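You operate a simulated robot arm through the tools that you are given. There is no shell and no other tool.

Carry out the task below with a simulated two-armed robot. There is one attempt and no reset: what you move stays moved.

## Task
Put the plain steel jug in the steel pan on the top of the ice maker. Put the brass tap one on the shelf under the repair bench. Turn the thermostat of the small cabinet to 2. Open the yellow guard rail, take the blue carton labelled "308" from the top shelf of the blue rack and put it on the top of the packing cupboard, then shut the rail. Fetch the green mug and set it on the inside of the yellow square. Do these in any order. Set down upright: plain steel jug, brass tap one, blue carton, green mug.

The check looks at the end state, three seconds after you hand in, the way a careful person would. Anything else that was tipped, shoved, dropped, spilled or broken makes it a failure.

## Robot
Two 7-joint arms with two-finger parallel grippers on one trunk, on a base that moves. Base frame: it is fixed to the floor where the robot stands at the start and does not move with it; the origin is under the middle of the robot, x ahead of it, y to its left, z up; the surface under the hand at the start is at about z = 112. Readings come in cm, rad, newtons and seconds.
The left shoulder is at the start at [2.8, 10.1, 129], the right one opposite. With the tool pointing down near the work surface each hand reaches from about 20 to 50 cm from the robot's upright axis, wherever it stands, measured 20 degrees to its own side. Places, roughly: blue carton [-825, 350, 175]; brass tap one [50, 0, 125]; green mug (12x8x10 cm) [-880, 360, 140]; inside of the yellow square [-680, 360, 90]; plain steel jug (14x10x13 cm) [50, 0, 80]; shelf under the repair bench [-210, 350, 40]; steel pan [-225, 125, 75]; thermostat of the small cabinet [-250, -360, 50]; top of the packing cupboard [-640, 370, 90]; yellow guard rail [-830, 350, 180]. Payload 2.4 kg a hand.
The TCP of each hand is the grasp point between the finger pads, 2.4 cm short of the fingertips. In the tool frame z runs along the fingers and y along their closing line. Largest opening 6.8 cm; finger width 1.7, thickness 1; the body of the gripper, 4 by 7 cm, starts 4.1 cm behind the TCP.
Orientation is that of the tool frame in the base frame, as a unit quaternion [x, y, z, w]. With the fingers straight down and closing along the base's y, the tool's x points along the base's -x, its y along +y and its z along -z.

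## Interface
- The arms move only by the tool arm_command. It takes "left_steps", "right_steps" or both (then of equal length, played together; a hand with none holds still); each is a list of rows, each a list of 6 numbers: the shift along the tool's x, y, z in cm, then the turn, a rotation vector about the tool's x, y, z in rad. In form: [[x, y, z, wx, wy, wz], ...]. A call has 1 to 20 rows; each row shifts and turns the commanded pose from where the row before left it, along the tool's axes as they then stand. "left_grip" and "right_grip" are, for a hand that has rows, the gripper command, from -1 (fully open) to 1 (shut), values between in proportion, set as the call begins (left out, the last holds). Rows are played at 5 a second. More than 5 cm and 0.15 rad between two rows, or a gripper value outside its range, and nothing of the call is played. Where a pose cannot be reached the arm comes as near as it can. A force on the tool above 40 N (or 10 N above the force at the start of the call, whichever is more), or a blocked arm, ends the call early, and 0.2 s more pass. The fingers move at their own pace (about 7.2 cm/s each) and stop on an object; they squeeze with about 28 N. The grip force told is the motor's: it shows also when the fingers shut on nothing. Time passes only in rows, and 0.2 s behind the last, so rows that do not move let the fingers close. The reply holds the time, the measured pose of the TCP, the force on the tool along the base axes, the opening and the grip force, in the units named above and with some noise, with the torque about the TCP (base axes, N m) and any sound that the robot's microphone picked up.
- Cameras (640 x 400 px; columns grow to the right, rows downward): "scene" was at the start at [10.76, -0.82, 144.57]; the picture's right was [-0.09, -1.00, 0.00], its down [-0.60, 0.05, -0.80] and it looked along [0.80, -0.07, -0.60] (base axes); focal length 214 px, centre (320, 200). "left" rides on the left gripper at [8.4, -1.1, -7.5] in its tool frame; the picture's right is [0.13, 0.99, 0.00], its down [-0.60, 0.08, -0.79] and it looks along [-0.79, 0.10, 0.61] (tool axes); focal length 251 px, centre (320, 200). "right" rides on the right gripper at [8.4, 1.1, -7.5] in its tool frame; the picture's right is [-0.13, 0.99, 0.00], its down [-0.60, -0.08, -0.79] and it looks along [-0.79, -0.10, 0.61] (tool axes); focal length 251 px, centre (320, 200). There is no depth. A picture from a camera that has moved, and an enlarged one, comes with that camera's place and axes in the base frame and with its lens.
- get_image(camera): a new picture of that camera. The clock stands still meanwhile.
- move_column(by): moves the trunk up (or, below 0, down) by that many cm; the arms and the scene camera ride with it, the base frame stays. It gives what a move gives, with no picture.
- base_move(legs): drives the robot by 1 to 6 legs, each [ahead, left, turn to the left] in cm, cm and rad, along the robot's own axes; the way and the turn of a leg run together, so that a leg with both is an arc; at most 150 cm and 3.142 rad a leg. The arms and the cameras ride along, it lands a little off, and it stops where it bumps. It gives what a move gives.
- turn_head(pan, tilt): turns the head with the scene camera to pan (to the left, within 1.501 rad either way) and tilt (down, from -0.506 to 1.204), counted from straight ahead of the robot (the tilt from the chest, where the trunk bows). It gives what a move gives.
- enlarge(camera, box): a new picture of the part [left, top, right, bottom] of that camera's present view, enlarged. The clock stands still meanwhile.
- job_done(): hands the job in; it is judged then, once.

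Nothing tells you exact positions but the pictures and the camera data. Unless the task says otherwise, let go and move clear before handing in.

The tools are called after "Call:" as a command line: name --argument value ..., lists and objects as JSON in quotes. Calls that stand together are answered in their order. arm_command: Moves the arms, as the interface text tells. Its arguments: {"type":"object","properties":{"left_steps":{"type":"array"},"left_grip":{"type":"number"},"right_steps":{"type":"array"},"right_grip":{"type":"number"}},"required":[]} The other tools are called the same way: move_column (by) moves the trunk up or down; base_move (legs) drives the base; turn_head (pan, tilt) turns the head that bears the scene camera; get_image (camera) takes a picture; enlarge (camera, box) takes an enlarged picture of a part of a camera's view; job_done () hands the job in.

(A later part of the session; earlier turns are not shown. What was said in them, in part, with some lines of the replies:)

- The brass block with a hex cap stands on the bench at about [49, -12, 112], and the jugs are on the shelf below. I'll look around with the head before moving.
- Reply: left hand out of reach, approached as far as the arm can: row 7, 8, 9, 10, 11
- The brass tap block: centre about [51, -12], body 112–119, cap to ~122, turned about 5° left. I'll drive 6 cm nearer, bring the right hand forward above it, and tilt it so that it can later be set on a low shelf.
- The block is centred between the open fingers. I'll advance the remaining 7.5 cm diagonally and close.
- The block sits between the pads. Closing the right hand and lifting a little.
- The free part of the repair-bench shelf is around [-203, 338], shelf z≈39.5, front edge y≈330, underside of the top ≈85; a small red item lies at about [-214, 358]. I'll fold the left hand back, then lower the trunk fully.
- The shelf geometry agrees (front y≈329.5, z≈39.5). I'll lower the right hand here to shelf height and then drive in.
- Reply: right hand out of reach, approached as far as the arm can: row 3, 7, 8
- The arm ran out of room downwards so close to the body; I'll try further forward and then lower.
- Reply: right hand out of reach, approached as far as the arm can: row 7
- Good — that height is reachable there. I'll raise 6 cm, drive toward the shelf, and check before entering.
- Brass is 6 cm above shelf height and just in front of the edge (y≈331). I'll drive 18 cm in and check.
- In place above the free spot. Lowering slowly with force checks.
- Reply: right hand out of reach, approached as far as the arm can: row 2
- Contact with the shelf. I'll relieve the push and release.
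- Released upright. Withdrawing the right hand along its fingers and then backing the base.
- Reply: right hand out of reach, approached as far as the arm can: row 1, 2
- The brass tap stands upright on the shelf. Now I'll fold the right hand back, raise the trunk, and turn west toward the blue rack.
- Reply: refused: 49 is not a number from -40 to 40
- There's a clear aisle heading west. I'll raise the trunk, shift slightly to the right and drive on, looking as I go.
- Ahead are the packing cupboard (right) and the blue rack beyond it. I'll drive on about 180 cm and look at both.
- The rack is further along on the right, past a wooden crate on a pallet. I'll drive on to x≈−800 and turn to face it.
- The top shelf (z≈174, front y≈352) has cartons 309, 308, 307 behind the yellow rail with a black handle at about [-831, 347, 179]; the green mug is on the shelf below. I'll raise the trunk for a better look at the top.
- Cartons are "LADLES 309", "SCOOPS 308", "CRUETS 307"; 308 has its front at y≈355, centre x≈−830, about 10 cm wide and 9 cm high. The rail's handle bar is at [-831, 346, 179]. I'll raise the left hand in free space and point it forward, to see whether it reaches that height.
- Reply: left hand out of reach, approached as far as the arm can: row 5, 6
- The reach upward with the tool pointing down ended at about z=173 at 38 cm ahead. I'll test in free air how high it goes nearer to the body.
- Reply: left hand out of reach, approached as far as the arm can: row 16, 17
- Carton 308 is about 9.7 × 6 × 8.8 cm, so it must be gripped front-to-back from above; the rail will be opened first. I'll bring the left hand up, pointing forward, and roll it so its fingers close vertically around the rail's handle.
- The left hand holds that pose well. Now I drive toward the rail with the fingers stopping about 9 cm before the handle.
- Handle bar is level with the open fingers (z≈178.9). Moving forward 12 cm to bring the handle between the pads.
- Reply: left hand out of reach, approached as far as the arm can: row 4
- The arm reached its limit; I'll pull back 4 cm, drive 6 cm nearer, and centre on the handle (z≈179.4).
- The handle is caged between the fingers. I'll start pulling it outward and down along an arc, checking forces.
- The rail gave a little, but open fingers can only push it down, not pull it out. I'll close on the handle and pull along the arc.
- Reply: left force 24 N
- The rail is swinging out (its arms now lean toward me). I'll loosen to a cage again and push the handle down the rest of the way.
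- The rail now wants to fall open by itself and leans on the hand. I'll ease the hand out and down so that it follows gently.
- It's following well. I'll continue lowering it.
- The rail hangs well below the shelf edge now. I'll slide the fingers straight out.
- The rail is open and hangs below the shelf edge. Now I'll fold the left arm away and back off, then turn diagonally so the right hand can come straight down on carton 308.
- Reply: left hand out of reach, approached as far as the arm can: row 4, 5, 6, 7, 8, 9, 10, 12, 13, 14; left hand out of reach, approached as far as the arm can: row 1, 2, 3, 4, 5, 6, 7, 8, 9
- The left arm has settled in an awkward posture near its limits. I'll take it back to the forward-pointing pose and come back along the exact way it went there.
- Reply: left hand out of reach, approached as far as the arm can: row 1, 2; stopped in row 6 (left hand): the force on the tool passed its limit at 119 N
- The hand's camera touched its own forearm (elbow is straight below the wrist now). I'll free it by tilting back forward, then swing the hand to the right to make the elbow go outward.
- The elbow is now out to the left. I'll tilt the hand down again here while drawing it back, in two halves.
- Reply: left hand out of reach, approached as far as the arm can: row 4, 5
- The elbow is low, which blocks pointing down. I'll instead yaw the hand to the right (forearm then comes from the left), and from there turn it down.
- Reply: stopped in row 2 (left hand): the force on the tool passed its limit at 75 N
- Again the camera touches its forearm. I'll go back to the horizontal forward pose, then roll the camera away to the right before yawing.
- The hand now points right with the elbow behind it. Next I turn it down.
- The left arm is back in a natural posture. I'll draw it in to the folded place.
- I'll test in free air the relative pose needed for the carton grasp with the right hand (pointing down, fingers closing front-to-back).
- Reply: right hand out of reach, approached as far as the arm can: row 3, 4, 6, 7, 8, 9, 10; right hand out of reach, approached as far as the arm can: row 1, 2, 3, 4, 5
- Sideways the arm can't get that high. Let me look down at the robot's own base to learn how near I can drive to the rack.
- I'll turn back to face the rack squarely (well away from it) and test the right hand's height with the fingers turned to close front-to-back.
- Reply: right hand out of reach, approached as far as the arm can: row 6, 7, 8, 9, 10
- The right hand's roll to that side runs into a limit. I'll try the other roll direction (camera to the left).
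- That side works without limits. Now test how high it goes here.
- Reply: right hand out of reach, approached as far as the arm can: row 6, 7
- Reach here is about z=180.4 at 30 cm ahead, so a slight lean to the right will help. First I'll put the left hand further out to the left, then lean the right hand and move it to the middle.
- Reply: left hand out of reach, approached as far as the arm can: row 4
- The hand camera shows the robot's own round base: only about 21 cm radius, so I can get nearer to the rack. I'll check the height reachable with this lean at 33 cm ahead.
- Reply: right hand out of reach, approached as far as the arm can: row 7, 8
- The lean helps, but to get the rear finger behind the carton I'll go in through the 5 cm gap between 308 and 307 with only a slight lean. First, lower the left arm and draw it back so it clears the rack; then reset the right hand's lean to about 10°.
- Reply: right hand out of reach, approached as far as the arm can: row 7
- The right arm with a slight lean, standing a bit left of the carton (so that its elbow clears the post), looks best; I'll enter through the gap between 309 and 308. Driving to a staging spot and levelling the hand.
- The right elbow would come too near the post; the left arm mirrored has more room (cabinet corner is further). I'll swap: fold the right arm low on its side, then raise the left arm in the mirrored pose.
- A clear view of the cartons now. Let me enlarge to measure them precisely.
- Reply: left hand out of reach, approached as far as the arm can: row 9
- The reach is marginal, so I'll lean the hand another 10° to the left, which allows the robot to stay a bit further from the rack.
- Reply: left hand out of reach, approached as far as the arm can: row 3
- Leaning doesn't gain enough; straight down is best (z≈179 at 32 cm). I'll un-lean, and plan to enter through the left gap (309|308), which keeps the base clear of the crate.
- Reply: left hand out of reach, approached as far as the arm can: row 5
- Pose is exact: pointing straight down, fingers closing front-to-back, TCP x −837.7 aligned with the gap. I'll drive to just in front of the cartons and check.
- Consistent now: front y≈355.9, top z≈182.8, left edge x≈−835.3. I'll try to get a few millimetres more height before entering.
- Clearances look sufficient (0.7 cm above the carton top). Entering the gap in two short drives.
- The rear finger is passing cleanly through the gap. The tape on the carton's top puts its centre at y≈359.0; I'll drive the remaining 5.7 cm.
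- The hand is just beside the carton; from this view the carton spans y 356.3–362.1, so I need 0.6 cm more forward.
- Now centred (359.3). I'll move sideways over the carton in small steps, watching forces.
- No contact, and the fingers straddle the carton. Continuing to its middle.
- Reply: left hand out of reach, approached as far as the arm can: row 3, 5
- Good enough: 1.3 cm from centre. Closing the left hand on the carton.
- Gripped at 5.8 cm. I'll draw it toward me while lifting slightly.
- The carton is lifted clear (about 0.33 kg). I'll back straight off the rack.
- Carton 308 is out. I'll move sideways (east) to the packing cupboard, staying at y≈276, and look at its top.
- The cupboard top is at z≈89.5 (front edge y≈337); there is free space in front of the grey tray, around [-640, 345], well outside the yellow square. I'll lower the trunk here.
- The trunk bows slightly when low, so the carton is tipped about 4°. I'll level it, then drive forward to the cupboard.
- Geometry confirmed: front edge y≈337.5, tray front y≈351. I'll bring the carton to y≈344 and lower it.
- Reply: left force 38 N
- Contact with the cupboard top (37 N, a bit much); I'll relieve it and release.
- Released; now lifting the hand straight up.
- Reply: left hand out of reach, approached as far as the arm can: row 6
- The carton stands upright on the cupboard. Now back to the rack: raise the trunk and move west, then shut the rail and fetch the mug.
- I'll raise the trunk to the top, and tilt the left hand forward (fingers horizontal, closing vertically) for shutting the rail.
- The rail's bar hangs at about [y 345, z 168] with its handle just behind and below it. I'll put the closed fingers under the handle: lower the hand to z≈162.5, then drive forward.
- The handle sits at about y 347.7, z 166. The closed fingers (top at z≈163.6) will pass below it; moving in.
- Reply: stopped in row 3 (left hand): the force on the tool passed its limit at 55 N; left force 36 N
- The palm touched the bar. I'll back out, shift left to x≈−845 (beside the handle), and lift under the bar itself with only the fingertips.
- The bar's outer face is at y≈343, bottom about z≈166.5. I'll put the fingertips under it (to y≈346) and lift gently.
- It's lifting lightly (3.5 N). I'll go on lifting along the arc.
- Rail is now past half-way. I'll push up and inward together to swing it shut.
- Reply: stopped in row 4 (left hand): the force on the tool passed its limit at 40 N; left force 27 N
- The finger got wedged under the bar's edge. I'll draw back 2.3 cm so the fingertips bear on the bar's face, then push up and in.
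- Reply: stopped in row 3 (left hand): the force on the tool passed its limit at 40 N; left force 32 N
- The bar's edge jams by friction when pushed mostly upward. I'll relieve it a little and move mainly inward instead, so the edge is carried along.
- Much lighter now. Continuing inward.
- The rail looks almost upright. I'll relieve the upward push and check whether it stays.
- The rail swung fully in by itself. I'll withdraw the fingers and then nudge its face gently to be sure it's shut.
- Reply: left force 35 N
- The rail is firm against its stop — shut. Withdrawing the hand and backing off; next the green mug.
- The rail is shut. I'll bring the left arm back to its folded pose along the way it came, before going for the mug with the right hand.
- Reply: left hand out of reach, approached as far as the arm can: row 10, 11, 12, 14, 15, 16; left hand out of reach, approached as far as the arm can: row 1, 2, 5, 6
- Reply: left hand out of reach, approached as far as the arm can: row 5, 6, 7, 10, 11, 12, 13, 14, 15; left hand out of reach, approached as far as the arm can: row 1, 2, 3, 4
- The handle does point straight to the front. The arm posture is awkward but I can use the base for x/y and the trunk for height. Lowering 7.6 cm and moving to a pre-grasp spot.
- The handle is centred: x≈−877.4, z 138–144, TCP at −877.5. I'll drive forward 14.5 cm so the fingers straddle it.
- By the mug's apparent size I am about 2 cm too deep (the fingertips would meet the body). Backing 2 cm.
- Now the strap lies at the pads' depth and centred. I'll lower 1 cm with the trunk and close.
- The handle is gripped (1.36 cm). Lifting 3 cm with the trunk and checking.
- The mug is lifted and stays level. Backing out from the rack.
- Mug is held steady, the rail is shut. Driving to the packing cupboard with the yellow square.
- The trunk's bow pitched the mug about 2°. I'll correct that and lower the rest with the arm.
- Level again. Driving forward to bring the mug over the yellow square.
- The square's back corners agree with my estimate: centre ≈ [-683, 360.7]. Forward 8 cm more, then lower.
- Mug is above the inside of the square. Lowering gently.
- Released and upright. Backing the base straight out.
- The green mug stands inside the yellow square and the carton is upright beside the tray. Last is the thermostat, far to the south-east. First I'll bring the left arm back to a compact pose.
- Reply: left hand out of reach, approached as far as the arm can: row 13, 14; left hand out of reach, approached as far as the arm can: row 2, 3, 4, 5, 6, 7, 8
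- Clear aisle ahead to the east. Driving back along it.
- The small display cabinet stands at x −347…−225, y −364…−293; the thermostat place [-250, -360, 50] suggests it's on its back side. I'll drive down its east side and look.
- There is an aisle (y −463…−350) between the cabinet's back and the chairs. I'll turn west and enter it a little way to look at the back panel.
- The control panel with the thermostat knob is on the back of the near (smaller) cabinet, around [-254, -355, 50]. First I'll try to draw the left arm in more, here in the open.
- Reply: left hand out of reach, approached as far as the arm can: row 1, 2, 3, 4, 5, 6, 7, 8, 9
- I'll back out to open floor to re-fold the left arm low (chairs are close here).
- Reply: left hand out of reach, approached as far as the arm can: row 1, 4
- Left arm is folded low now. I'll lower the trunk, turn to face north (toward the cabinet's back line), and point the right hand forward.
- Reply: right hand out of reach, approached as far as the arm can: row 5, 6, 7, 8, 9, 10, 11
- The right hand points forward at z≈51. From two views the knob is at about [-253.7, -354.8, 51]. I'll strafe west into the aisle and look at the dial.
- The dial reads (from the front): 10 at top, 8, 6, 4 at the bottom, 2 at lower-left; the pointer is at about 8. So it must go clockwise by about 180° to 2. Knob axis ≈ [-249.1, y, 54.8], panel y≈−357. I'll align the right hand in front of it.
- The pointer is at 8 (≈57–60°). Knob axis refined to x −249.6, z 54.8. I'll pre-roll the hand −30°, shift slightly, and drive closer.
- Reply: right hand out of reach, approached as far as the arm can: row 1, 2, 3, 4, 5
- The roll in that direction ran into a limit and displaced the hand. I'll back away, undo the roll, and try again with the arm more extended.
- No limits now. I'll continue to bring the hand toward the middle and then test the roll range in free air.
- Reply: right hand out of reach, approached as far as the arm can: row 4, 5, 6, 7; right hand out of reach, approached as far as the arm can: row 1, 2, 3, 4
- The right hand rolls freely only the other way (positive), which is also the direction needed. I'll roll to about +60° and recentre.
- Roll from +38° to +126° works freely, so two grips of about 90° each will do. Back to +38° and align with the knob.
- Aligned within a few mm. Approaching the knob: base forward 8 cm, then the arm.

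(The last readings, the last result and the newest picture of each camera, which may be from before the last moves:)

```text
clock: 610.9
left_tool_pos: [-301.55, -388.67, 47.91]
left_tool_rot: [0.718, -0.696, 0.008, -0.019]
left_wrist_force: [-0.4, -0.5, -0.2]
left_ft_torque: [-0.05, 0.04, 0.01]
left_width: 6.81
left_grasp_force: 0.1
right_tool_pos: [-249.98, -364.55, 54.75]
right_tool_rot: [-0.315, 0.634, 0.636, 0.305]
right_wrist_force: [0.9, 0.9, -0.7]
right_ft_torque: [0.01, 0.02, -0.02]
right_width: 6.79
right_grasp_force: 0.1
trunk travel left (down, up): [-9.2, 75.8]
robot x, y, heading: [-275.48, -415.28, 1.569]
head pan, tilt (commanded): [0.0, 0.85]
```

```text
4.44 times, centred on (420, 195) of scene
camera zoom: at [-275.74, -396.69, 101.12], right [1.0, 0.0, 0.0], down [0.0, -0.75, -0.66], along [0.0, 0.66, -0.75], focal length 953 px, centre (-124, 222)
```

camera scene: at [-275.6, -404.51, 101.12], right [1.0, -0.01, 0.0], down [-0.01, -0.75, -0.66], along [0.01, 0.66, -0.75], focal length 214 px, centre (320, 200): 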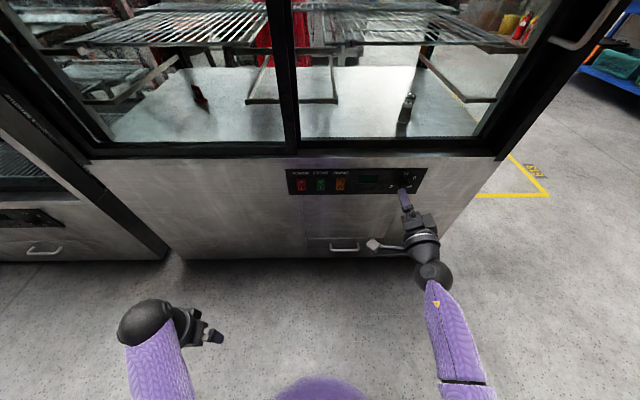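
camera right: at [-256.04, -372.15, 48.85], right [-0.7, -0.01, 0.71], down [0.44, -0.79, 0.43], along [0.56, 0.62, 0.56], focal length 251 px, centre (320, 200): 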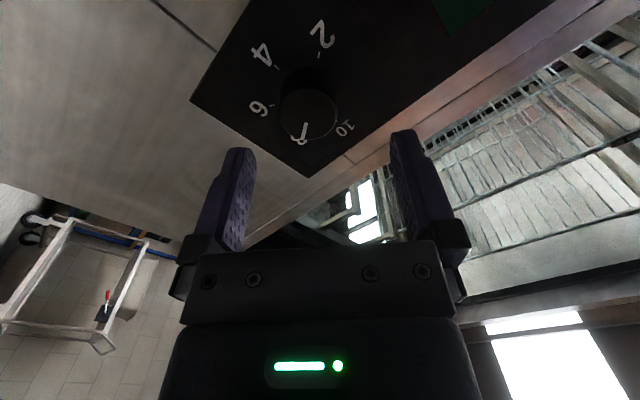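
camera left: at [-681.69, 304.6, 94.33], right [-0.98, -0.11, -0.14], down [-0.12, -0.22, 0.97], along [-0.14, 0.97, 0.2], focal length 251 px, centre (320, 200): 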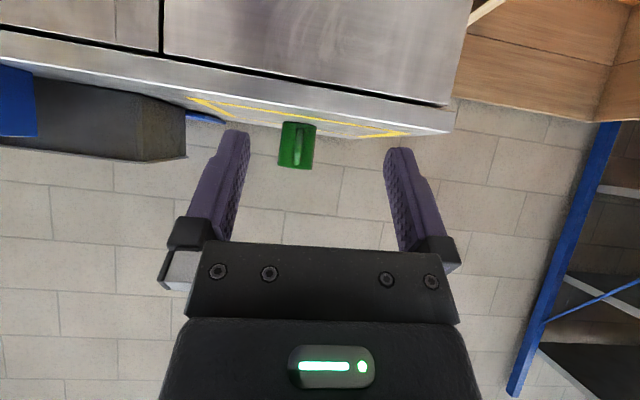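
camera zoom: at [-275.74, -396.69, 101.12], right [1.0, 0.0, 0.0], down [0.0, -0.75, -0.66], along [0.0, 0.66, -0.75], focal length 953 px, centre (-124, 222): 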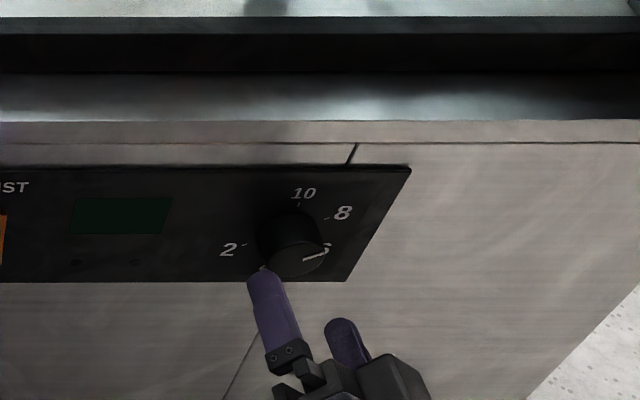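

Call:
arm_command --right_steps '[[0.15, -0.37, 0.8, 0, 0, 0], [0, 0, 1.2, 0, 0, 0], [0, 0, 1.2, 0, 0, 0], [0, 0, 0.8, 0, 0, 0], [0, 0, 0, 0, 0, 0]]'

Call:
get_image --camera "right"

Call:
enlarge --camera "scene" --box '[360, 150, 480, 240]'

```text
clock: 612.1
left_tool_pos: [-301.51, -388.71, 47.79]
left_tool_rot: [0.717, -0.697, 0.008, -0.018]
left_wrist_force: [-0.1, 0.2, 0.1]
left_ft_torque: [-0.02, -0.01, -0.04]
left_width: 6.79
left_grasp_force: 0.0
right_tool_pos: [-249.88, -360.52, 54.41]
right_tool_rot: [-0.316, 0.634, 0.635, 0.307]
right_wrist_force: [0.7, 0.0, 0.7]
right_ft_torque: [0.01, 0.01, -0.03]
right_width: 6.81
right_grasp_force: 0.2
trunk travel left (down, up): [-9.2, 75.8]
robot x, y, heading: [-275.86, -414.97, 1.565]
head pan, tilt (commanded): [0.0, 0.85]
```

```text
taken
camera right: at [-255.9, -368.12, 48.47], right [-0.7, -0.01, 0.71], down [0.44, -0.79, 0.43], along [0.56, 0.62, 0.56], focal length 251 px, centre (320, 200)
```

right: 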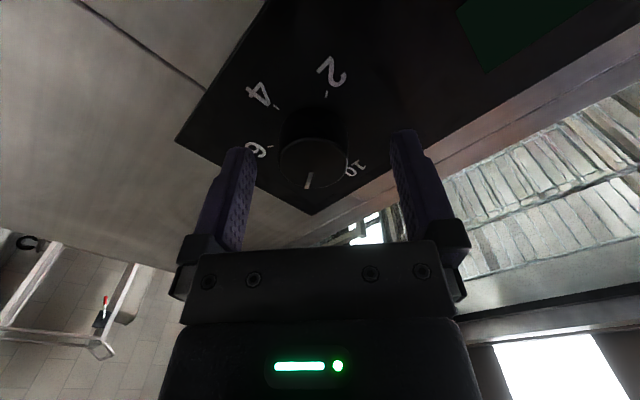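

```text
4.44 times, centred on (420, 195) of scene
camera zoom: at [-275.74, -396.68, 101.12], right [1.0, 0.0, 0.0], down [0.0, -0.75, -0.66], along [0.0, 0.66, -0.75], focal length 953 px, centre (-124, 222)
```

zoom: 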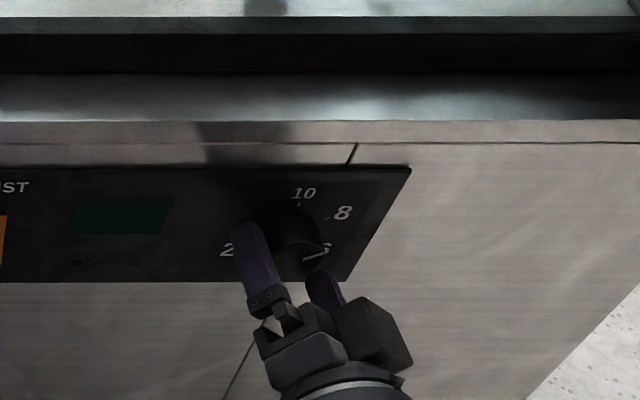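

The fingers straddle the knob. A final 0.4 cm, then close.

Call:
arm_command --right_steps '[[0, -0.2, 0.4, 0, 0, 0], [0, 0, 0, 0, 0, 0]]'

Call:
arm_command --right_steps '[[0, 0, 0, 0, 0, 0], [0, 0, 0, 0, 0, 0], [0, 0, 0, 0, 0, 0], [0, 0, 0, 0, 0, 0]]' --right_grip 1

Call:
get_image --camera "right"

```text
clock: 612.7
left_tool_pos: [-301.41, -388.66, 47.9]
left_tool_rot: [0.717, -0.697, 0.007, -0.018]
left_wrist_force: [-0.2, 0.4, 0.5]
left_ft_torque: [0.0, -0.01, 0.01]
left_width: 6.79
left_grasp_force: 0.1
right_tool_pos: [-249.7, -360.04, 54.18]
right_tool_rot: [-0.316, 0.634, 0.636, 0.307]
right_wrist_force: [-1.1, -0.2, 0.1]
right_ft_torque: [0.0, -0.03, 0.0]
right_width: 6.84
right_grasp_force: 0.0
trunk travel left (down, up): [-9.2, 75.8]
robot x, y, heading: [-275.7, -415.02, 1.567]
head pan, tilt (commanded): [0.0, 0.85]
```

```text
clock: 613.7
left_tool_pos: [-301.38, -388.69, 47.96]
left_tool_rot: [0.716, -0.697, 0.009, -0.018]
left_wrist_force: [-0.7, -0.3, 0.5]
left_ft_torque: [-0.01, 0.04, 0.01]
left_width: 6.8
left_grasp_force: 0.1
right_tool_pos: [-249.48, -360.09, 54.05]
right_tool_rot: [-0.315, 0.636, 0.635, 0.306]
right_wrist_force: [13.3, 0.8, -9.2]
right_ft_torque: [-0.44, 0.11, -0.4]
right_width: 3.6
right_grasp_force: 44.7
trunk travel left (down, up): [-9.2, 75.8]
robot x, y, heading: [-276.0, -415.08, 1.566]
head pan, tilt (commanded): [0.0, 0.85]
```

```text
taken
camera right: at [-255.61, -367.8, 48.25], right [-0.7, 0.0, 0.71], down [0.44, -0.79, 0.43], along [0.56, 0.62, 0.55], focal length 251 px, centre (320, 200)
```

right: 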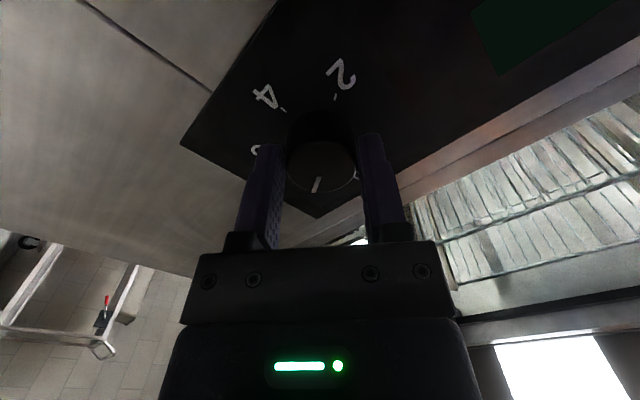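

Call:
arm_command --right_steps '[[0, -0.35, 0, 0, 0, 0], [0, 0, 0, 0, 0, 0]]'

```text
clock: 614.3
left_tool_pos: [-301.54, -388.71, 47.82]
left_tool_rot: [0.717, -0.697, 0.007, -0.018]
left_wrist_force: [-0.7, 0.0, -0.3]
left_ft_torque: [0.06, 0.0, 0.0]
left_width: 6.79
left_grasp_force: 0.1
right_tool_pos: [-249.56, -360.17, 54.12]
right_tool_rot: [-0.316, 0.634, 0.636, 0.306]
right_wrist_force: [2.6, -18.4, -2.9]
right_ft_torque: [-0.09, 0.02, 0.11]
right_width: 3.62
right_grasp_force: 44.8
trunk travel left (down, up): [-9.2, 75.8]
robot x, y, heading: [-275.6, -414.77, 1.569]
head pan, tilt (commanded): [0.0, 0.85]
```

Centred on the knob now. Turning clockwise, first ~25° and check.

Call:
arm_command --right_steps '[[0, 0, 0, 0, 0, 0.11], [0, 0, 0, 0, 0, 0.11], [0, 0, 0, 0, 0, 0.11], [0, 0, 0, 0, 0, 0.11], [0, 0, 0, 0, 0, 0]]'

Call:
get_image --camera "right"

Call:
enlarge --camera "scene" --box '[360, 150, 480, 240]'

```text
clock: 615.5
left_tool_pos: [-301.56, -388.93, 47.93]
left_tool_rot: [0.717, -0.697, 0.007, -0.02]
left_wrist_force: [-0.3, 0.5, -0.1]
left_ft_torque: [0.01, 0.01, 0.01]
left_width: 6.78
left_grasp_force: 0.1
right_tool_pos: [-249.7, -360.15, 54.4]
right_tool_rot: [-0.17, 0.687, 0.688, 0.16]
right_wrist_force: [-17.4, -29.9, 10.6]
right_ft_torque: [0.51, -0.08, 0.42]
right_width: 3.6
right_grasp_force: 44.7
trunk travel left (down, up): [-9.2, 75.8]
robot x, y, heading: [-276.14, -415.06, 1.567]
head pan, tilt (commanded): [0.0, 0.85]
```

```text
taken
camera right: at [-257.65, -367.81, 51.46], right [-0.34, 0.0, 0.94], down [0.59, -0.78, 0.2], along [0.74, 0.62, 0.27], focal length 251 px, centre (320, 200)
```

right: 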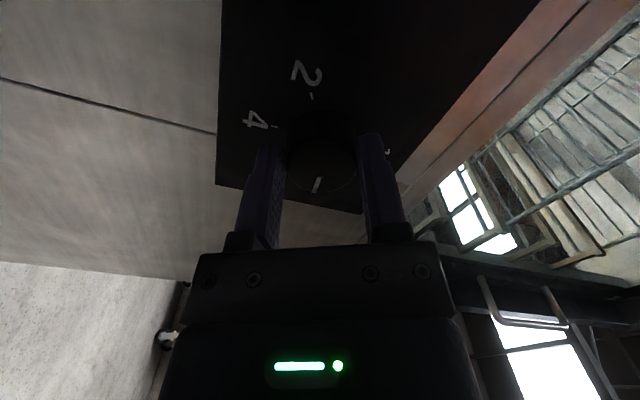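

```text
4.44 times, centred on (420, 195) of scene
camera zoom: at [-275.91, -396.94, 101.18], right [1.0, 0.0, 0.0], down [0.0, -0.75, -0.66], along [0.0, 0.66, -0.75], focal length 953 px, centre (-124, 222)
```

zoom: 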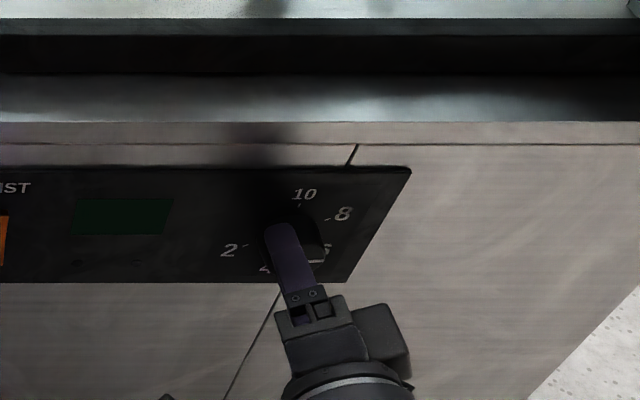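

The knob turns with the hand. I'll ease the inward and sideways pressure, and continue turning.

Call:
arm_command --right_steps '[[0.15, 0.3, -0.4, 0, 0, 0], [0, 0, 0, 0, 0, 0]]'

Call:
arm_command --right_steps '[[0, 0, 0, 0, 0, 0.11], [0, 0, 0, 0, 0, 0.11], [0, 0, 0, 0, 0, 0.11], [0, 0, 0, 0, 0, 0.11], [0, 0, 0, 0, 0, 0]]'

```text
clock: 616.1
left_tool_pos: [-301.5, -388.61, 47.81]
left_tool_rot: [0.718, -0.696, 0.009, -0.017]
left_wrist_force: [-0.4, 0.0, 0.5]
left_ft_torque: [-0.01, 0.0, -0.03]
left_width: 6.81
left_grasp_force: 0.0
right_tool_pos: [-249.7, -360.11, 54.32]
right_tool_rot: [-0.168, 0.688, 0.688, 0.161]
right_wrist_force: [0.9, 36.1, 1.7]
right_ft_torque: [-0.05, 0.04, 0.13]
right_width: 3.6
right_grasp_force: 45.3
trunk travel left (down, up): [-9.2, 75.8]
robot x, y, heading: [-275.53, -414.78, 1.569]
head pan, tilt (commanded): [0.0, 0.85]
```

```text
clock: 617.3
left_tool_pos: [-301.42, -388.65, 47.9]
left_tool_rot: [0.717, -0.696, 0.009, -0.018]
left_wrist_force: [0.4, -0.3, -0.7]
left_ft_torque: [0.01, -0.02, 0.01]
left_width: 6.79
left_grasp_force: 0.1
right_tool_pos: [-249.78, -360.44, 54.47]
right_tool_rot: [-0.015, 0.706, 0.708, 0.006]
right_wrist_force: [0.2, 31.9, 30.2]
right_ft_torque: [0.54, -0.08, 0.03]
right_width: 3.61
right_grasp_force: 45.2
trunk travel left (down, up): [-9.2, 75.8]
robot x, y, heading: [-275.69, -415.26, 1.572]
head pan, tilt (commanded): [0.0, 0.85]
```

Call:
arm_command --right_steps '[[0, 0.45, 0.3, 0, 0, 0], [0, 0, 0, 0, 0, 0]]'

Call:
arm_command --right_steps '[[0, 0, 0, 0, 0, 0.11], [0, 0, 0, 0, 0, 0.11], [0, 0, 0, 0, 0, 0.11], [0, 0, 0, 0, 0, 0]]'

Call:
get_image --camera "right"

```text
clock: 617.9
left_tool_pos: [-301.42, -388.79, 47.79]
left_tool_rot: [0.717, -0.697, 0.008, -0.018]
left_wrist_force: [-0.1, 0.7, 0.8]
left_ft_torque: [0.01, -0.01, -0.04]
left_width: 6.83
left_grasp_force: 0.1
right_tool_pos: [-249.82, -360.29, 54.57]
right_tool_rot: [-0.016, 0.711, 0.703, 0.007]
right_wrist_force: [-3.9, -9.4, 7.4]
right_ft_torque: [0.36, -0.07, -0.06]
right_width: 3.59
right_grasp_force: 45.8
trunk travel left (down, up): [-9.2, 75.8]
robot x, y, heading: [-275.75, -415.13, 1.569]
head pan, tilt (commanded): [0.0, 0.85]
```

```text
clock: 618.9
left_tool_pos: [-301.44, -388.79, 47.94]
left_tool_rot: [0.717, -0.696, 0.009, -0.019]
left_wrist_force: [0.2, -0.4, -0.3]
left_ft_torque: [0.0, 0.01, 0.01]
left_width: 6.82
left_grasp_force: 0.2
right_tool_pos: [-249.79, -360.31, 54.67]
right_tool_rot: [0.102, 0.702, 0.696, -0.11]
right_wrist_force: [-8.9, -36.3, -2.0]
right_ft_torque: [-0.09, 0.04, -0.04]
right_width: 3.59
right_grasp_force: 45.3
trunk travel left (down, up): [-9.2, 75.8]
robot x, y, heading: [-275.81, -414.87, 1.569]
head pan, tilt (commanded): [0.0, 0.85]
```

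```text
taken
camera right: at [-257.46, -367.98, 58.29], right [0.42, 0.01, 0.91], down [0.56, -0.79, -0.25], along [0.71, 0.62, -0.33], focal length 251 px, centre (320, 200)
```

right: 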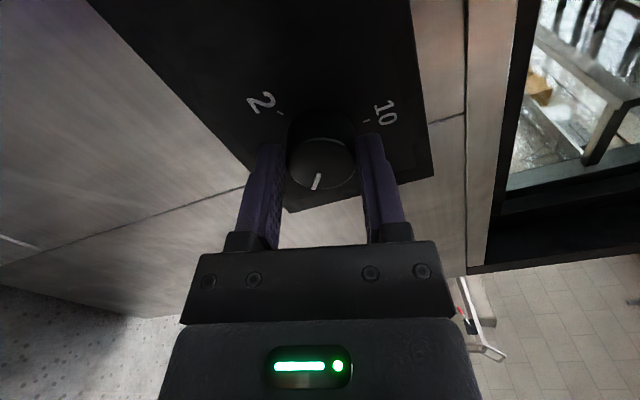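

Call:
arm_command --right_steps '[[0.05, 0, -0.2, 0, 0, 0], [0, 0, 0, 0, 0, 0.11], [0, 0, 0, 0, 0, 0.11], [0, 0, 0, 0, 0, 0.11], [0, 0, 0, 0, 0, 0]]'

Call:
get_image --camera "right"

Call:
enlarge --camera "scene" --box '[360, 150, 480, 240]'

```text
clock: 620.1
left_tool_pos: [-301.44, -388.71, 47.86]
left_tool_rot: [0.717, -0.697, 0.008, -0.018]
left_wrist_force: [1.3, -1.4, 0.4]
left_ft_torque: [0.03, -0.02, 0.01]
left_width: 6.78
left_grasp_force: 0.1
right_tool_pos: [-249.63, -360.36, 54.9]
right_tool_rot: [0.216, 0.674, 0.671, -0.222]
right_wrist_force: [4.6, -11.4, 0.4]
right_ft_torque: [0.16, -0.05, -0.14]
right_width: 3.57
right_grasp_force: 45.6
trunk travel left (down, up): [-9.2, 75.8]
robot x, y, heading: [-275.9, -415.4, 1.569]
head pan, tilt (commanded): [0.0, 0.85]
```

```text
taken
camera right: at [-255.84, -367.96, 60.71], right [0.69, 0.01, 0.73], down [0.45, -0.79, -0.42], along [0.57, 0.61, -0.55], focal length 251 px, centre (320, 200)
```

right: 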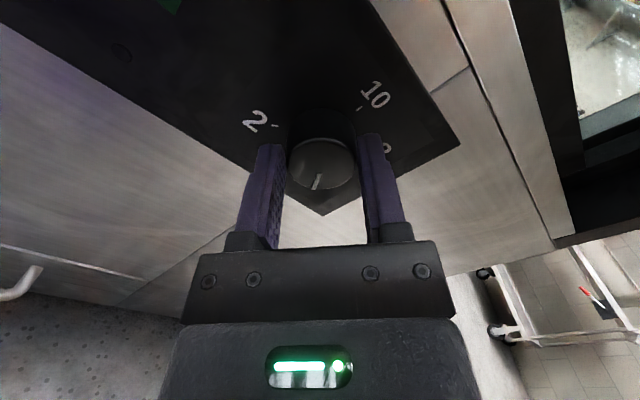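

```text
4.44 times, centred on (420, 195) of scene
camera zoom: at [-275.71, -396.74, 101.14], right [1.0, 0.0, 0.0], down [0.0, -0.75, -0.66], along [0.0, 0.66, -0.75], focal length 953 px, centre (-124, 222)
```

zoom: 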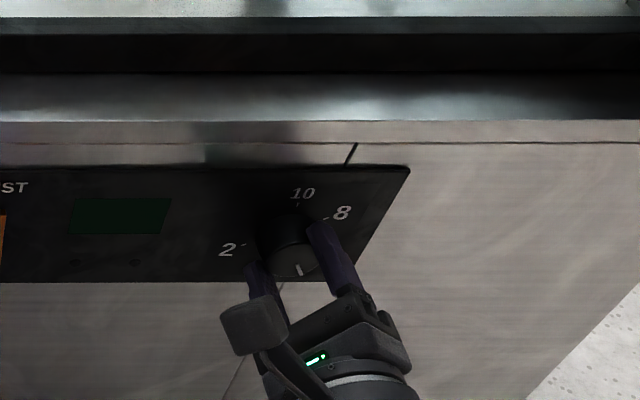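

Turned about 88° (pointer between 6 and 4). I'll open, roll back, and take a second grip.

Call:
arm_command --right_steps '[[0, 0, 0, 0, 0, 0], [0, 0, 0, 0, 0, 0], [0, 0, 0, 0, 0, 0]]' --right_grip -1

Call:
arm_command --right_steps '[[0, 0, -0.5, 0, 0, 0], [0, 0, 0, 0, 0, -0.14], [0, 0, 0, 0, 0, -0.14], [0, 0, 0, 0, 0, -0.14], [0, 0, 0, 0, 0, -0.14], [0, 0, 0, 0, 0, -0.14], [0, 0, 0, 0, 0, -0.14], [0, 0, 0, 0, 0, -0.14], [0, 0, 0, 0, 0, -0.14], [0, 0, 0, 0, 0, -0.14], [0, 0, 0, 0, 0, -0.14], [0, 0, 0, 0, 0, -0.14], [0, 0, 0, 0, 0, 0]]'

Call:
get_image --camera "right"

Call:
enlarge --camera "scene" --box '[360, 150, 480, 240]'

```text
clock: 620.9
left_tool_pos: [-301.51, -388.78, 47.82]
left_tool_rot: [0.718, -0.696, 0.008, -0.019]
left_wrist_force: [0.4, 0.1, 0.4]
left_ft_torque: [-0.04, -0.04, -0.01]
left_width: 6.82
left_grasp_force: 0.0
right_tool_pos: [-249.71, -360.28, 54.68]
right_tool_rot: [0.214, 0.676, 0.67, -0.222]
right_wrist_force: [-0.1, -0.2, 0.2]
right_ft_torque: [0.0, 0.0, -0.04]
right_width: 6.8
right_grasp_force: 0.1
trunk travel left (down, up): [-9.2, 75.8]
robot x, y, heading: [-275.91, -414.88, 1.568]
head pan, tilt (commanded): [0.0, 0.85]
```

```text
clock: 623.7
left_tool_pos: [-301.38, -388.71, 47.87]
left_tool_rot: [0.717, -0.697, 0.007, -0.017]
left_wrist_force: [0.0, 0.0, 0.2]
left_ft_torque: [-0.02, -0.01, -0.01]
left_width: 6.8
left_grasp_force: 0.0
right_tool_pos: [-249.72, -360.91, 54.77]
right_tool_rot: [-0.317, 0.634, 0.635, 0.307]
right_wrist_force: [-0.8, 0.3, -0.1]
right_ft_torque: [0.02, 0.04, 0.0]
right_width: 6.81
right_grasp_force: 0.1
trunk travel left (down, up): [-9.2, 75.8]
robot x, y, heading: [-275.93, -414.83, 1.57]
head pan, tilt (commanded): [0.0, 0.85]
```

```text
taken
camera right: at [-255.76, -368.51, 48.78], right [-0.71, -0.01, 0.71], down [0.44, -0.79, 0.43], along [0.55, 0.62, 0.56], focal length 251 px, centre (320, 200)
```

right: 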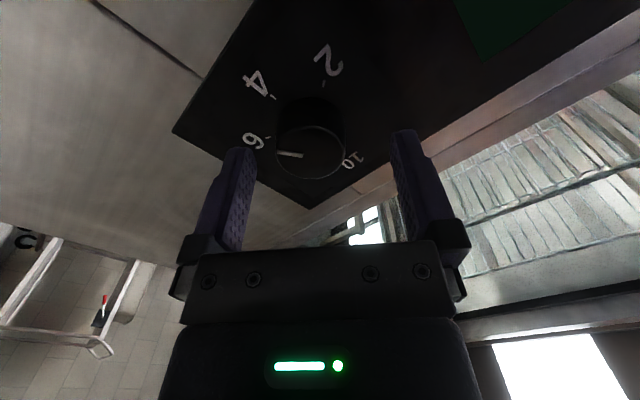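

```text
4.44 times, centred on (420, 195) of scene
camera zoom: at [-275.74, -396.68, 101.12], right [1.0, 0.0, 0.0], down [0.0, -0.75, -0.66], along [0.0, 0.66, -0.75], focal length 953 px, centre (-124, 222)
```

zoom: 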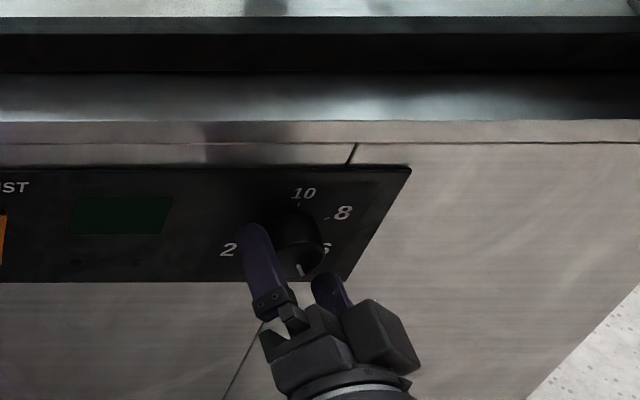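

Call:
enlarge --camera "right" --box '[220, 40, 400, 200]'

```text
2.50 times, centred on (310, 120) of right
camera zoom: at [-255.76, -368.51, 48.78], right [-0.71, -0.01, 0.71], down [0.44, -0.79, 0.43], along [0.55, 0.62, 0.56], focal length 629 px, centre (345, 400)
```

zoom: 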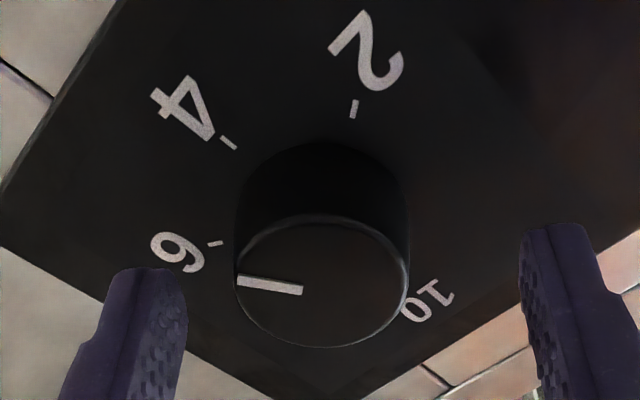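

Pointer now at ≈143°; about 97° more is needed to reach 2 (240°). Regripping with the centring found before.

Call:
arm_command --right_steps '[[0.41, -0.53, 0.3, 0, 0, 0], [0, 0, 0.3, 0, 0, 0], [0, 0, 0, 0, 0, 0]]'

Call:
arm_command --right_steps '[[0, 0, 0, 0, 0, 0], [0, 0, 0, 0, 0, 0], [0, 0, 0, 0, 0, 0], [0, 0, 0, 0, 0, 0]]' --right_grip 1

```text
clock: 624.5
left_tool_pos: [-301.48, -388.58, 47.87]
left_tool_rot: [0.717, -0.697, 0.007, -0.018]
left_wrist_force: [0.3, -0.3, 0.8]
left_ft_torque: [0.03, -0.01, -0.02]
left_width: 6.78
left_grasp_force: 0.1
right_tool_pos: [-249.37, -360.24, 54.06]
right_tool_rot: [-0.316, 0.635, 0.635, 0.306]
right_wrist_force: [0.5, -0.8, 0.5]
right_ft_torque: [0.02, -0.03, 0.02]
right_width: 6.82
right_grasp_force: 0.1
trunk travel left (down, up): [-9.2, 75.8]
robot x, y, heading: [-275.77, -415.01, 1.572]
head pan, tilt (commanded): [0.0, 0.85]
```

```text
clock: 625.5
left_tool_pos: [-301.49, -388.83, 47.93]
left_tool_rot: [0.718, -0.696, 0.009, -0.018]
left_wrist_force: [1.0, 0.1, -0.4]
left_ft_torque: [-0.04, 0.0, 0.0]
left_width: 6.79
left_grasp_force: 0.0
right_tool_pos: [-249.56, -360.23, 54.03]
right_tool_rot: [-0.316, 0.634, 0.636, 0.307]
right_wrist_force: [-2.4, -0.9, 0.7]
right_ft_torque: [0.08, -0.01, 0.05]
right_width: 3.59
right_grasp_force: 44.8
trunk travel left (down, up): [-9.2, 75.8]
robot x, y, heading: [-275.59, -414.99, 1.571]
head pan, tilt (commanded): [0.0, 0.85]
```

Well centred this time. Turning again, with a small compensation per step.

Call:
arm_command --right_steps '[[0.03, 0.04, 0, 0, 0, 0.11], [0.03, 0.04, 0, 0, 0, 0.11], [0.03, 0.04, 0, 0, 0, 0.11], [0.03, 0.04, 0, 0, 0, 0.11], [0.03, 0.04, 0, 0, 0, 0.11], [0.03, 0.04, 0, 0, 0, 0.11], [0, 0, 0, 0, 0, 0]]'

Call:
arm_command --right_steps '[[0.03, 0.04, 0, 0, 0, 0.11], [0.03, 0.04, 0, 0, 0, 0.11], [0.03, 0.04, 0, 0, 0, 0.11], [0.03, 0.04, 0, 0, 0, 0.11], [0.03, 0.04, 0, 0, 0, 0.11], [0.03, 0.04, 0, 0, 0, 0.11], [0, 0, 0, 0, 0, 0]]'

Call:
get_image --camera "right"

Call:
enlarge --camera "scene" --box '[360, 150, 480, 240]'

```text
clock: 627.1
left_tool_pos: [-301.53, -388.66, 47.79]
left_tool_rot: [0.717, -0.696, 0.009, -0.019]
left_wrist_force: [-0.1, -0.7, 0.5]
left_ft_torque: [-0.01, 0.04, -0.03]
left_width: 6.79
left_grasp_force: 0.0
right_tool_pos: [-249.78, -360.15, 54.38]
right_tool_rot: [-0.091, 0.701, 0.703, 0.085]
right_wrist_force: [11.3, 22.5, 25.2]
right_ft_torque: [0.54, -0.15, -0.3]
right_width: 3.63
right_grasp_force: 45.5
trunk travel left (down, up): [-9.2, 75.8]
robot x, y, heading: [-275.85, -415.21, 1.576]
head pan, tilt (commanded): [0.0, 0.85]
```

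```text
clock: 628.1
left_tool_pos: [-301.46, -388.65, 47.78]
left_tool_rot: [0.717, -0.697, 0.007, -0.019]
left_wrist_force: [0.2, -0.1, 0.0]
left_ft_torque: [0.01, 0.01, -0.01]
left_width: 6.79
left_grasp_force: 0.0
right_tool_pos: [-249.85, -360.23, 54.71]
right_tool_rot: [0.054, 0.703, 0.706, -0.06]
right_wrist_force: [-1.3, -7.4, 8.9]
right_ft_torque: [0.46, -0.01, 0.08]
right_width: 3.61
right_grasp_force: 45.2
trunk travel left (down, up): [-9.2, 75.8]
robot x, y, heading: [-275.45, -415.13, 1.565]
head pan, tilt (commanded): [0.0, 0.85]
stopped in row 4 (right hand): the force on the tool passed its limit at 46 N (the readings are from after the stop); the commanded pose is now the measured one
```

```text
taken
camera right: at [-257.96, -367.87, 57.0], right [0.29, 0.0, 0.96], down [0.59, -0.79, -0.18], along [0.76, 0.62, -0.22], focal length 251 px, centre (320, 200)
```

right: 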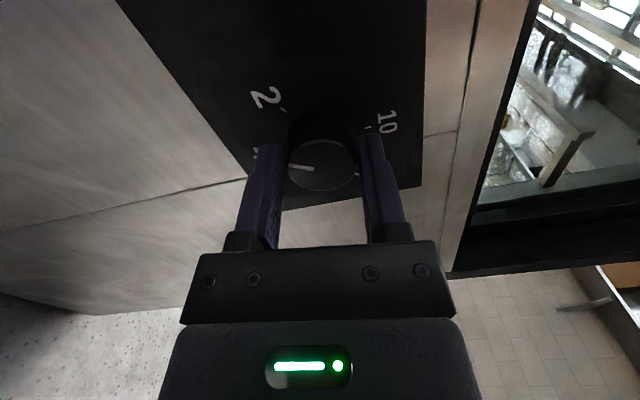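

```text
4.44 times, centred on (420, 195) of scene
camera zoom: at [-275.74, -396.78, 101.09], right [1.0, 0.0, 0.0], down [0.0, -0.75, -0.66], along [0.0, 0.66, -0.75], focal length 953 px, centre (-124, 222)
```

zoom: 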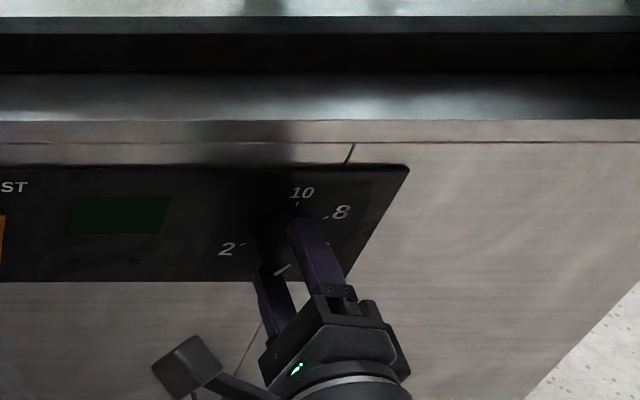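

Stopped on a side-force; about 39° remain. The load has settled, so I continue in smaller portions.

Call:
arm_command --right_steps '[[0.03, 0.12, 0, 0, 0, 0.09], [0.03, 0.06, 0, 0, 0, 0.09], [0, 0, 0, 0, 0, 0]]'

Call:
arm_command --right_steps '[[0.03, 0.06, 0, 0, 0, 0.09], [0.03, 0.06, 0, 0, 0, 0.09], [0, 0, 0, 0, 0, 0]]'

Call:
get_image --camera "right"

```text
clock: 628.9
left_tool_pos: [-301.34, -388.65, 47.85]
left_tool_rot: [0.717, -0.697, 0.007, -0.019]
left_wrist_force: [-0.6, -0.6, -0.7]
left_ft_torque: [-0.04, 0.04, 0.02]
left_width: 6.8
left_grasp_force: 0.1
right_tool_pos: [-249.79, -360.27, 54.63]
right_tool_rot: [0.119, 0.696, 0.698, -0.123]
right_wrist_force: [3.8, -8.1, 8.6]
right_ft_torque: [0.21, -0.04, -0.17]
right_width: 3.6
right_grasp_force: 45.2
trunk travel left (down, up): [-9.2, 75.8]
robot x, y, heading: [-275.98, -415.07, 1.568]
head pan, tilt (commanded): [0.0, 0.85]
```

```text
clock: 629.7
left_tool_pos: [-301.52, -388.67, 47.89]
left_tool_rot: [0.717, -0.697, 0.007, -0.018]
left_wrist_force: [-0.4, 0.0, 0.3]
left_ft_torque: [-0.01, 0.0, 0.0]
left_width: 6.8
left_grasp_force: 0.1
right_tool_pos: [-249.72, -360.22, 54.85]
right_tool_rot: [0.182, 0.683, 0.683, -0.185]
right_wrist_force: [9.0, -7.0, -0.9]
right_ft_torque: [0.0, 0.0, -0.21]
right_width: 3.55
right_grasp_force: 45.0
trunk travel left (down, up): [-9.2, 75.8]
robot x, y, heading: [-275.91, -415.19, 1.57]
head pan, tilt (commanded): [0.0, 0.85]
```

```text
taken
camera right: at [-256.51, -367.85, 59.95], right [0.61, 0.0, 0.79], down [0.49, -0.79, -0.37], along [0.63, 0.61, -0.48], focal length 251 px, centre (320, 200)
```

right: 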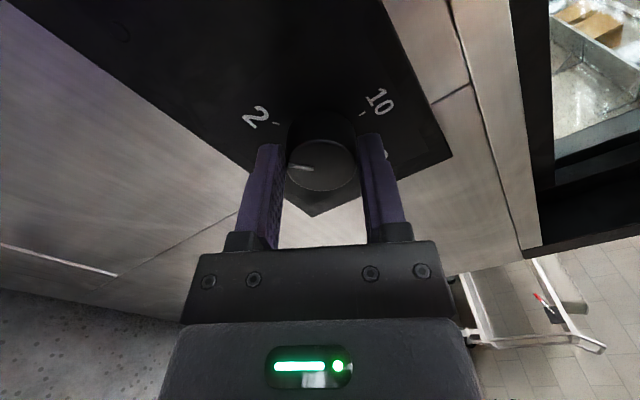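

About 15–18° left to the "2" mark.

Call:
arm_command --right_steps '[[0.03, 0.04, 0, 0, 0, 0.08], [0.03, 0.04, 0, 0, 0, 0.08], [0, 0, 0, 0, 0, 0]]'

Call:
enlarge --camera "right" --box '[220, 60, 420, 210]'

Call:
enlarge --camera "scene" --box '[380, 160, 460, 220]'

```text
clock: 630.5
left_tool_pos: [-301.26, -388.75, 47.85]
left_tool_rot: [0.716, -0.697, 0.007, -0.018]
left_wrist_force: [-0.4, 1.0, -0.1]
left_ft_torque: [0.0, -0.04, -0.02]
left_width: 6.81
left_grasp_force: 0.0
right_tool_pos: [-249.67, -360.18, 54.79]
right_tool_rot: [0.235, 0.667, 0.666, -0.238]
right_wrist_force: [13.9, -8.8, -6.3]
right_ft_torque: [-0.23, -0.05, -0.48]
right_width: 3.61
right_grasp_force: 44.6
trunk travel left (down, up): [-9.2, 75.8]
robot x, y, heading: [-275.46, -414.96, 1.566]
head pan, tilt (commanded): [0.0, 0.85]
```

```text
2.67 times, centred on (320, 135) of right
camera zoom: at [-255.56, -367.83, 61.04], right [0.73, 0.0, 0.69], down [0.42, -0.79, -0.44], along [0.54, 0.61, -0.58], focal length 670 px, centre (320, 373)
```

zoom: 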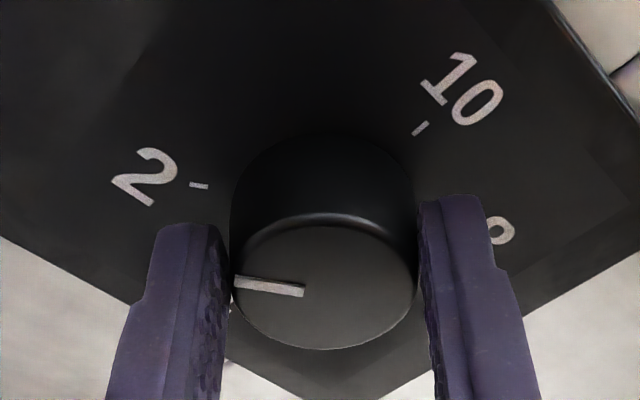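

```text
6.67 times, centred on (420, 190) of scene
camera zoom: at [-275.58, -396.67, 101.11], right [1.0, 0.0, 0.0], down [0.0, -0.75, -0.66], along [0.0, 0.66, -0.75], focal length 1430 px, centre (-347, 267)
```

zoom: 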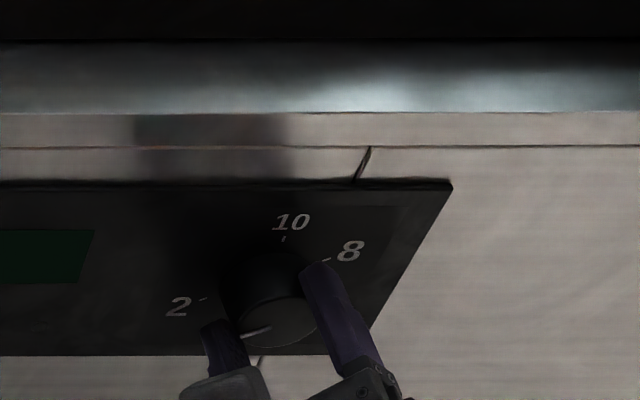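

By both the roll count (≈180°) and the bar's slope, the pointer is at 2. I'll release and look.

Call:
arm_command --right_steps '[[0, 0, 0, 0, 0, 0], [0, 0, 0, 0, 0, 0], [0, 0, 0, 0, 0, 0]]' --right_grip -1

Call:
arm_command --right_steps '[[0, 0, -1.5, 0, 0, 0], [0, 0, -2, 0, 0, 0], [0, 0, -3, 0, 0, 0], [0, 0, -3, 0, 0, 0], [0, 0, 0, 0, 0, 0]]'

Call:
get_image --camera "right"

Call:
enlarge --camera "scene" --box '[380, 160, 440, 205]'

```text
clock: 631.3
left_tool_pos: [-301.46, -388.58, 47.87]
left_tool_rot: [0.716, -0.697, 0.008, -0.018]
left_wrist_force: [0.7, 0.2, -0.1]
left_ft_torque: [0.0, 0.02, 0.04]
left_width: 6.8
left_grasp_force: 0.1
right_tool_pos: [-249.86, -360.18, 54.96]
right_tool_rot: [0.234, 0.666, 0.667, -0.239]
right_wrist_force: [0.0, 0.5, 0.4]
right_ft_torque: [0.0, 0.01, 0.02]
right_width: 6.8
right_grasp_force: 0.2
trunk travel left (down, up): [-9.2, 75.8]
robot x, y, heading: [-275.77, -415.15, 1.566]
head pan, tilt (commanded): [0.0, 0.85]
```

```text
clock: 632.5
left_tool_pos: [-301.49, -388.63, 47.93]
left_tool_rot: [0.716, -0.697, 0.007, -0.019]
left_wrist_force: [0.8, 0.2, 0.4]
left_ft_torque: [0.03, 0.02, 0.0]
left_width: 6.78
left_grasp_force: 0.2
right_tool_pos: [-249.87, -369.74, 54.92]
right_tool_rot: [0.234, 0.666, 0.667, -0.239]
right_wrist_force: [0.3, 1.2, -0.7]
right_ft_torque: [-0.03, 0.0, 0.02]
right_width: 6.8
right_grasp_force: 0.1
trunk travel left (down, up): [-9.2, 75.8]
robot x, y, heading: [-275.91, -414.92, 1.571]
head pan, tilt (commanded): [0.0, 0.85]
```

```text
taken
camera right: at [-255.69, -377.43, 61.09], right [0.73, 0.0, 0.69], down [0.43, -0.79, -0.44], along [0.54, 0.61, -0.57], focal length 251 px, centre (320, 200)
```

right: 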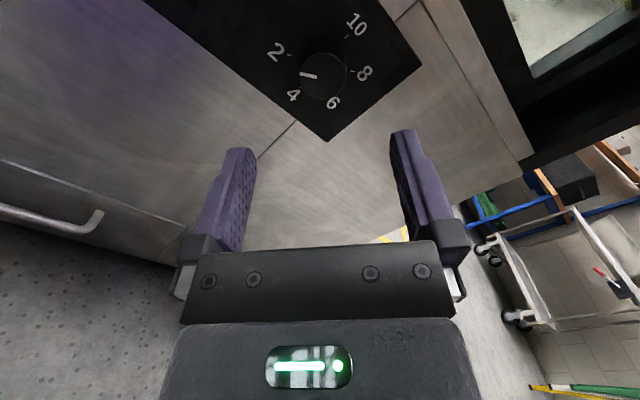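

```text
8.89 times, centred on (410, 182) of scene
camera zoom: at [-275.7, -396.67, 101.12], right [1.0, 0.0, 0.0], down [0.0, -0.75, -0.66], along [0.0, 0.66, -0.75], focal length 1906 px, centre (-480, 356)
```

zoom: 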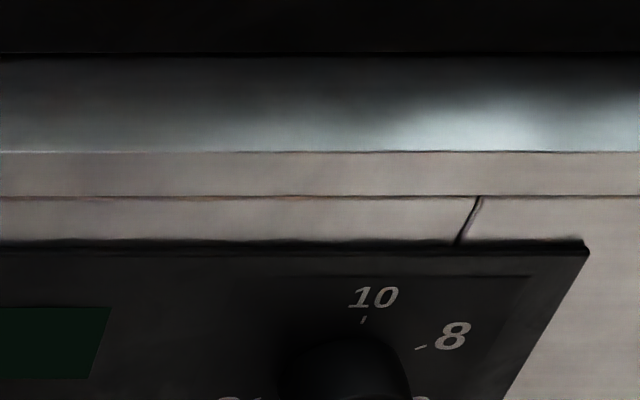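

Call:
enlarge --camera "right" --box '[250, 10, 400, 120]'

Call:
enlarge --camera "scene" --box '[370, 180, 440, 225]'

```text
3.64 times, centred on (325, 65) of right
camera zoom: at [-255.69, -377.43, 61.09], right [0.73, 0.0, 0.69], down [0.43, -0.79, -0.44], along [0.54, 0.61, -0.57], focal length 914 px, centre (302, 691)
```

zoom: 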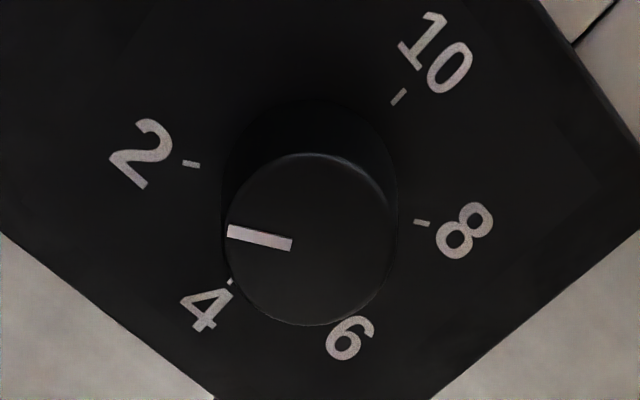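

```text
8.89 times, centred on (405, 202) of scene
camera zoom: at [-275.7, -396.67, 101.12], right [1.0, 0.0, 0.0], down [0.0, -0.75, -0.66], along [0.0, 0.66, -0.75], focal length 1906 px, centre (-436, 178)
```

zoom: 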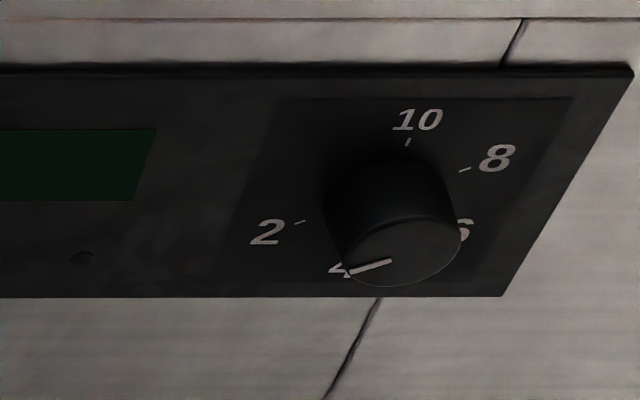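

The pointer is parallel to the "2" tick (within about 2°). I'll move clear: back a little and strafe east out of the aisle.

Call:
base_move --legs '[[-6, 0, 0], [0, -70, 0], [0, -70, 0]]'

Call:
turn_head --pan 0.8 --tilt 0.4

Call:
get_image --camera "scene"

```text
clock: 640.4
left_tool_pos: [-161.35, -393.58, 47.8]
left_tool_rot: [0.722, -0.692, 0.007, -0.018]
left_wrist_force: [0.5, -0.4, -0.8]
left_ft_torque: [-0.03, -0.01, 0.03]
left_width: 6.8
left_grasp_force: 0.0
right_tool_pos: [-110.01, -373.99, 55.03]
right_tool_rot: [0.229, 0.668, 0.664, -0.245]
right_wrist_force: [0.0, 0.3, 0.0]
right_ft_torque: [-0.02, -0.03, 0.03]
right_width: 6.8
right_grasp_force: 0.1
trunk travel left (down, up): [-9.2, 75.8]
robot x, y, heading: [-135.28, -419.45, 1.584]
head pan, tilt (commanded): [0.0, 0.85]
```

```text
clock: 641.5
left_tool_pos: [-161.27, -393.66, 47.86]
left_tool_rot: [0.722, -0.692, 0.008, -0.017]
left_wrist_force: [0.8, -0.1, -0.1]
left_ft_torque: [0.0, -0.02, 0.0]
left_width: 6.83
left_grasp_force: 0.1
right_tool_pos: [-110.11, -374.0, 54.87]
right_tool_rot: [0.229, 0.668, 0.664, -0.244]
right_wrist_force: [1.1, -0.8, -0.3]
right_ft_torque: [0.01, 0.01, -0.01]
right_width: 6.79
right_grasp_force: 0.0
trunk travel left (down, up): [-9.2, 75.8]
robot x, y, heading: [-135.31, -419.71, 1.584]
head pan, tilt (commanded): [0.799, 0.4]
```

```text
taken
camera scene: at [-142.09, -402.69, 105.03], right [0.69, 0.72, 0.0], down [0.28, -0.27, -0.92], along [-0.67, 0.63, -0.39], focal length 214 px, centre (320, 200)
```

scene: 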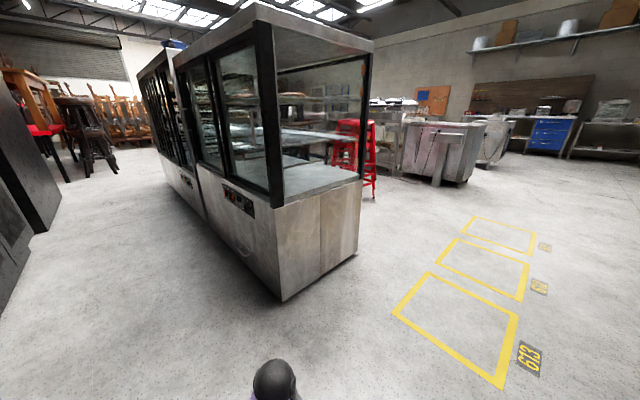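

Everything is set: jug in the pan, brass tap on the repair-bench shelf, thermostat at 2, carton 308 on the packing cupboard with the rail shut, and the mug inside the yellow square. Both hands are empty and clear, so I hand in.

Call:
job_done

```text
The job is handed in.
```

I finished all five tasks and handed the job in. The hand-in gave no verdict, so the results below rest on my own camera views.

- **Plain steel jug:** it stands upright in the steel pan on top of the ice maker.
- **Brass tap one:** it stands upright on the shelf under the repair bench. I took it to be the only brass piece on the starting bench, a block with a hex cap.
- **Thermostat:** I turned the knob on the back of the smaller display cabinet clockwise from 8. The pointer now lines up with the 2 mark to within about 2 degrees.
- **Blue carton 308:** I opened the yellow guard rail and moved the carton to the top of the packing cupboard. It is upright, in front of the grey tray and outside the yellow square. The rail is shut against its stop.
- **Green mug:** it stands upright inside the yellow square on the packing cupboard.

While shutting the rail, a few pushes reached or passed the 40 N limit and stopped the arm; the highest was 55 N. I saw nothing else tipped, moved or broken. Both hands are empty and clear.
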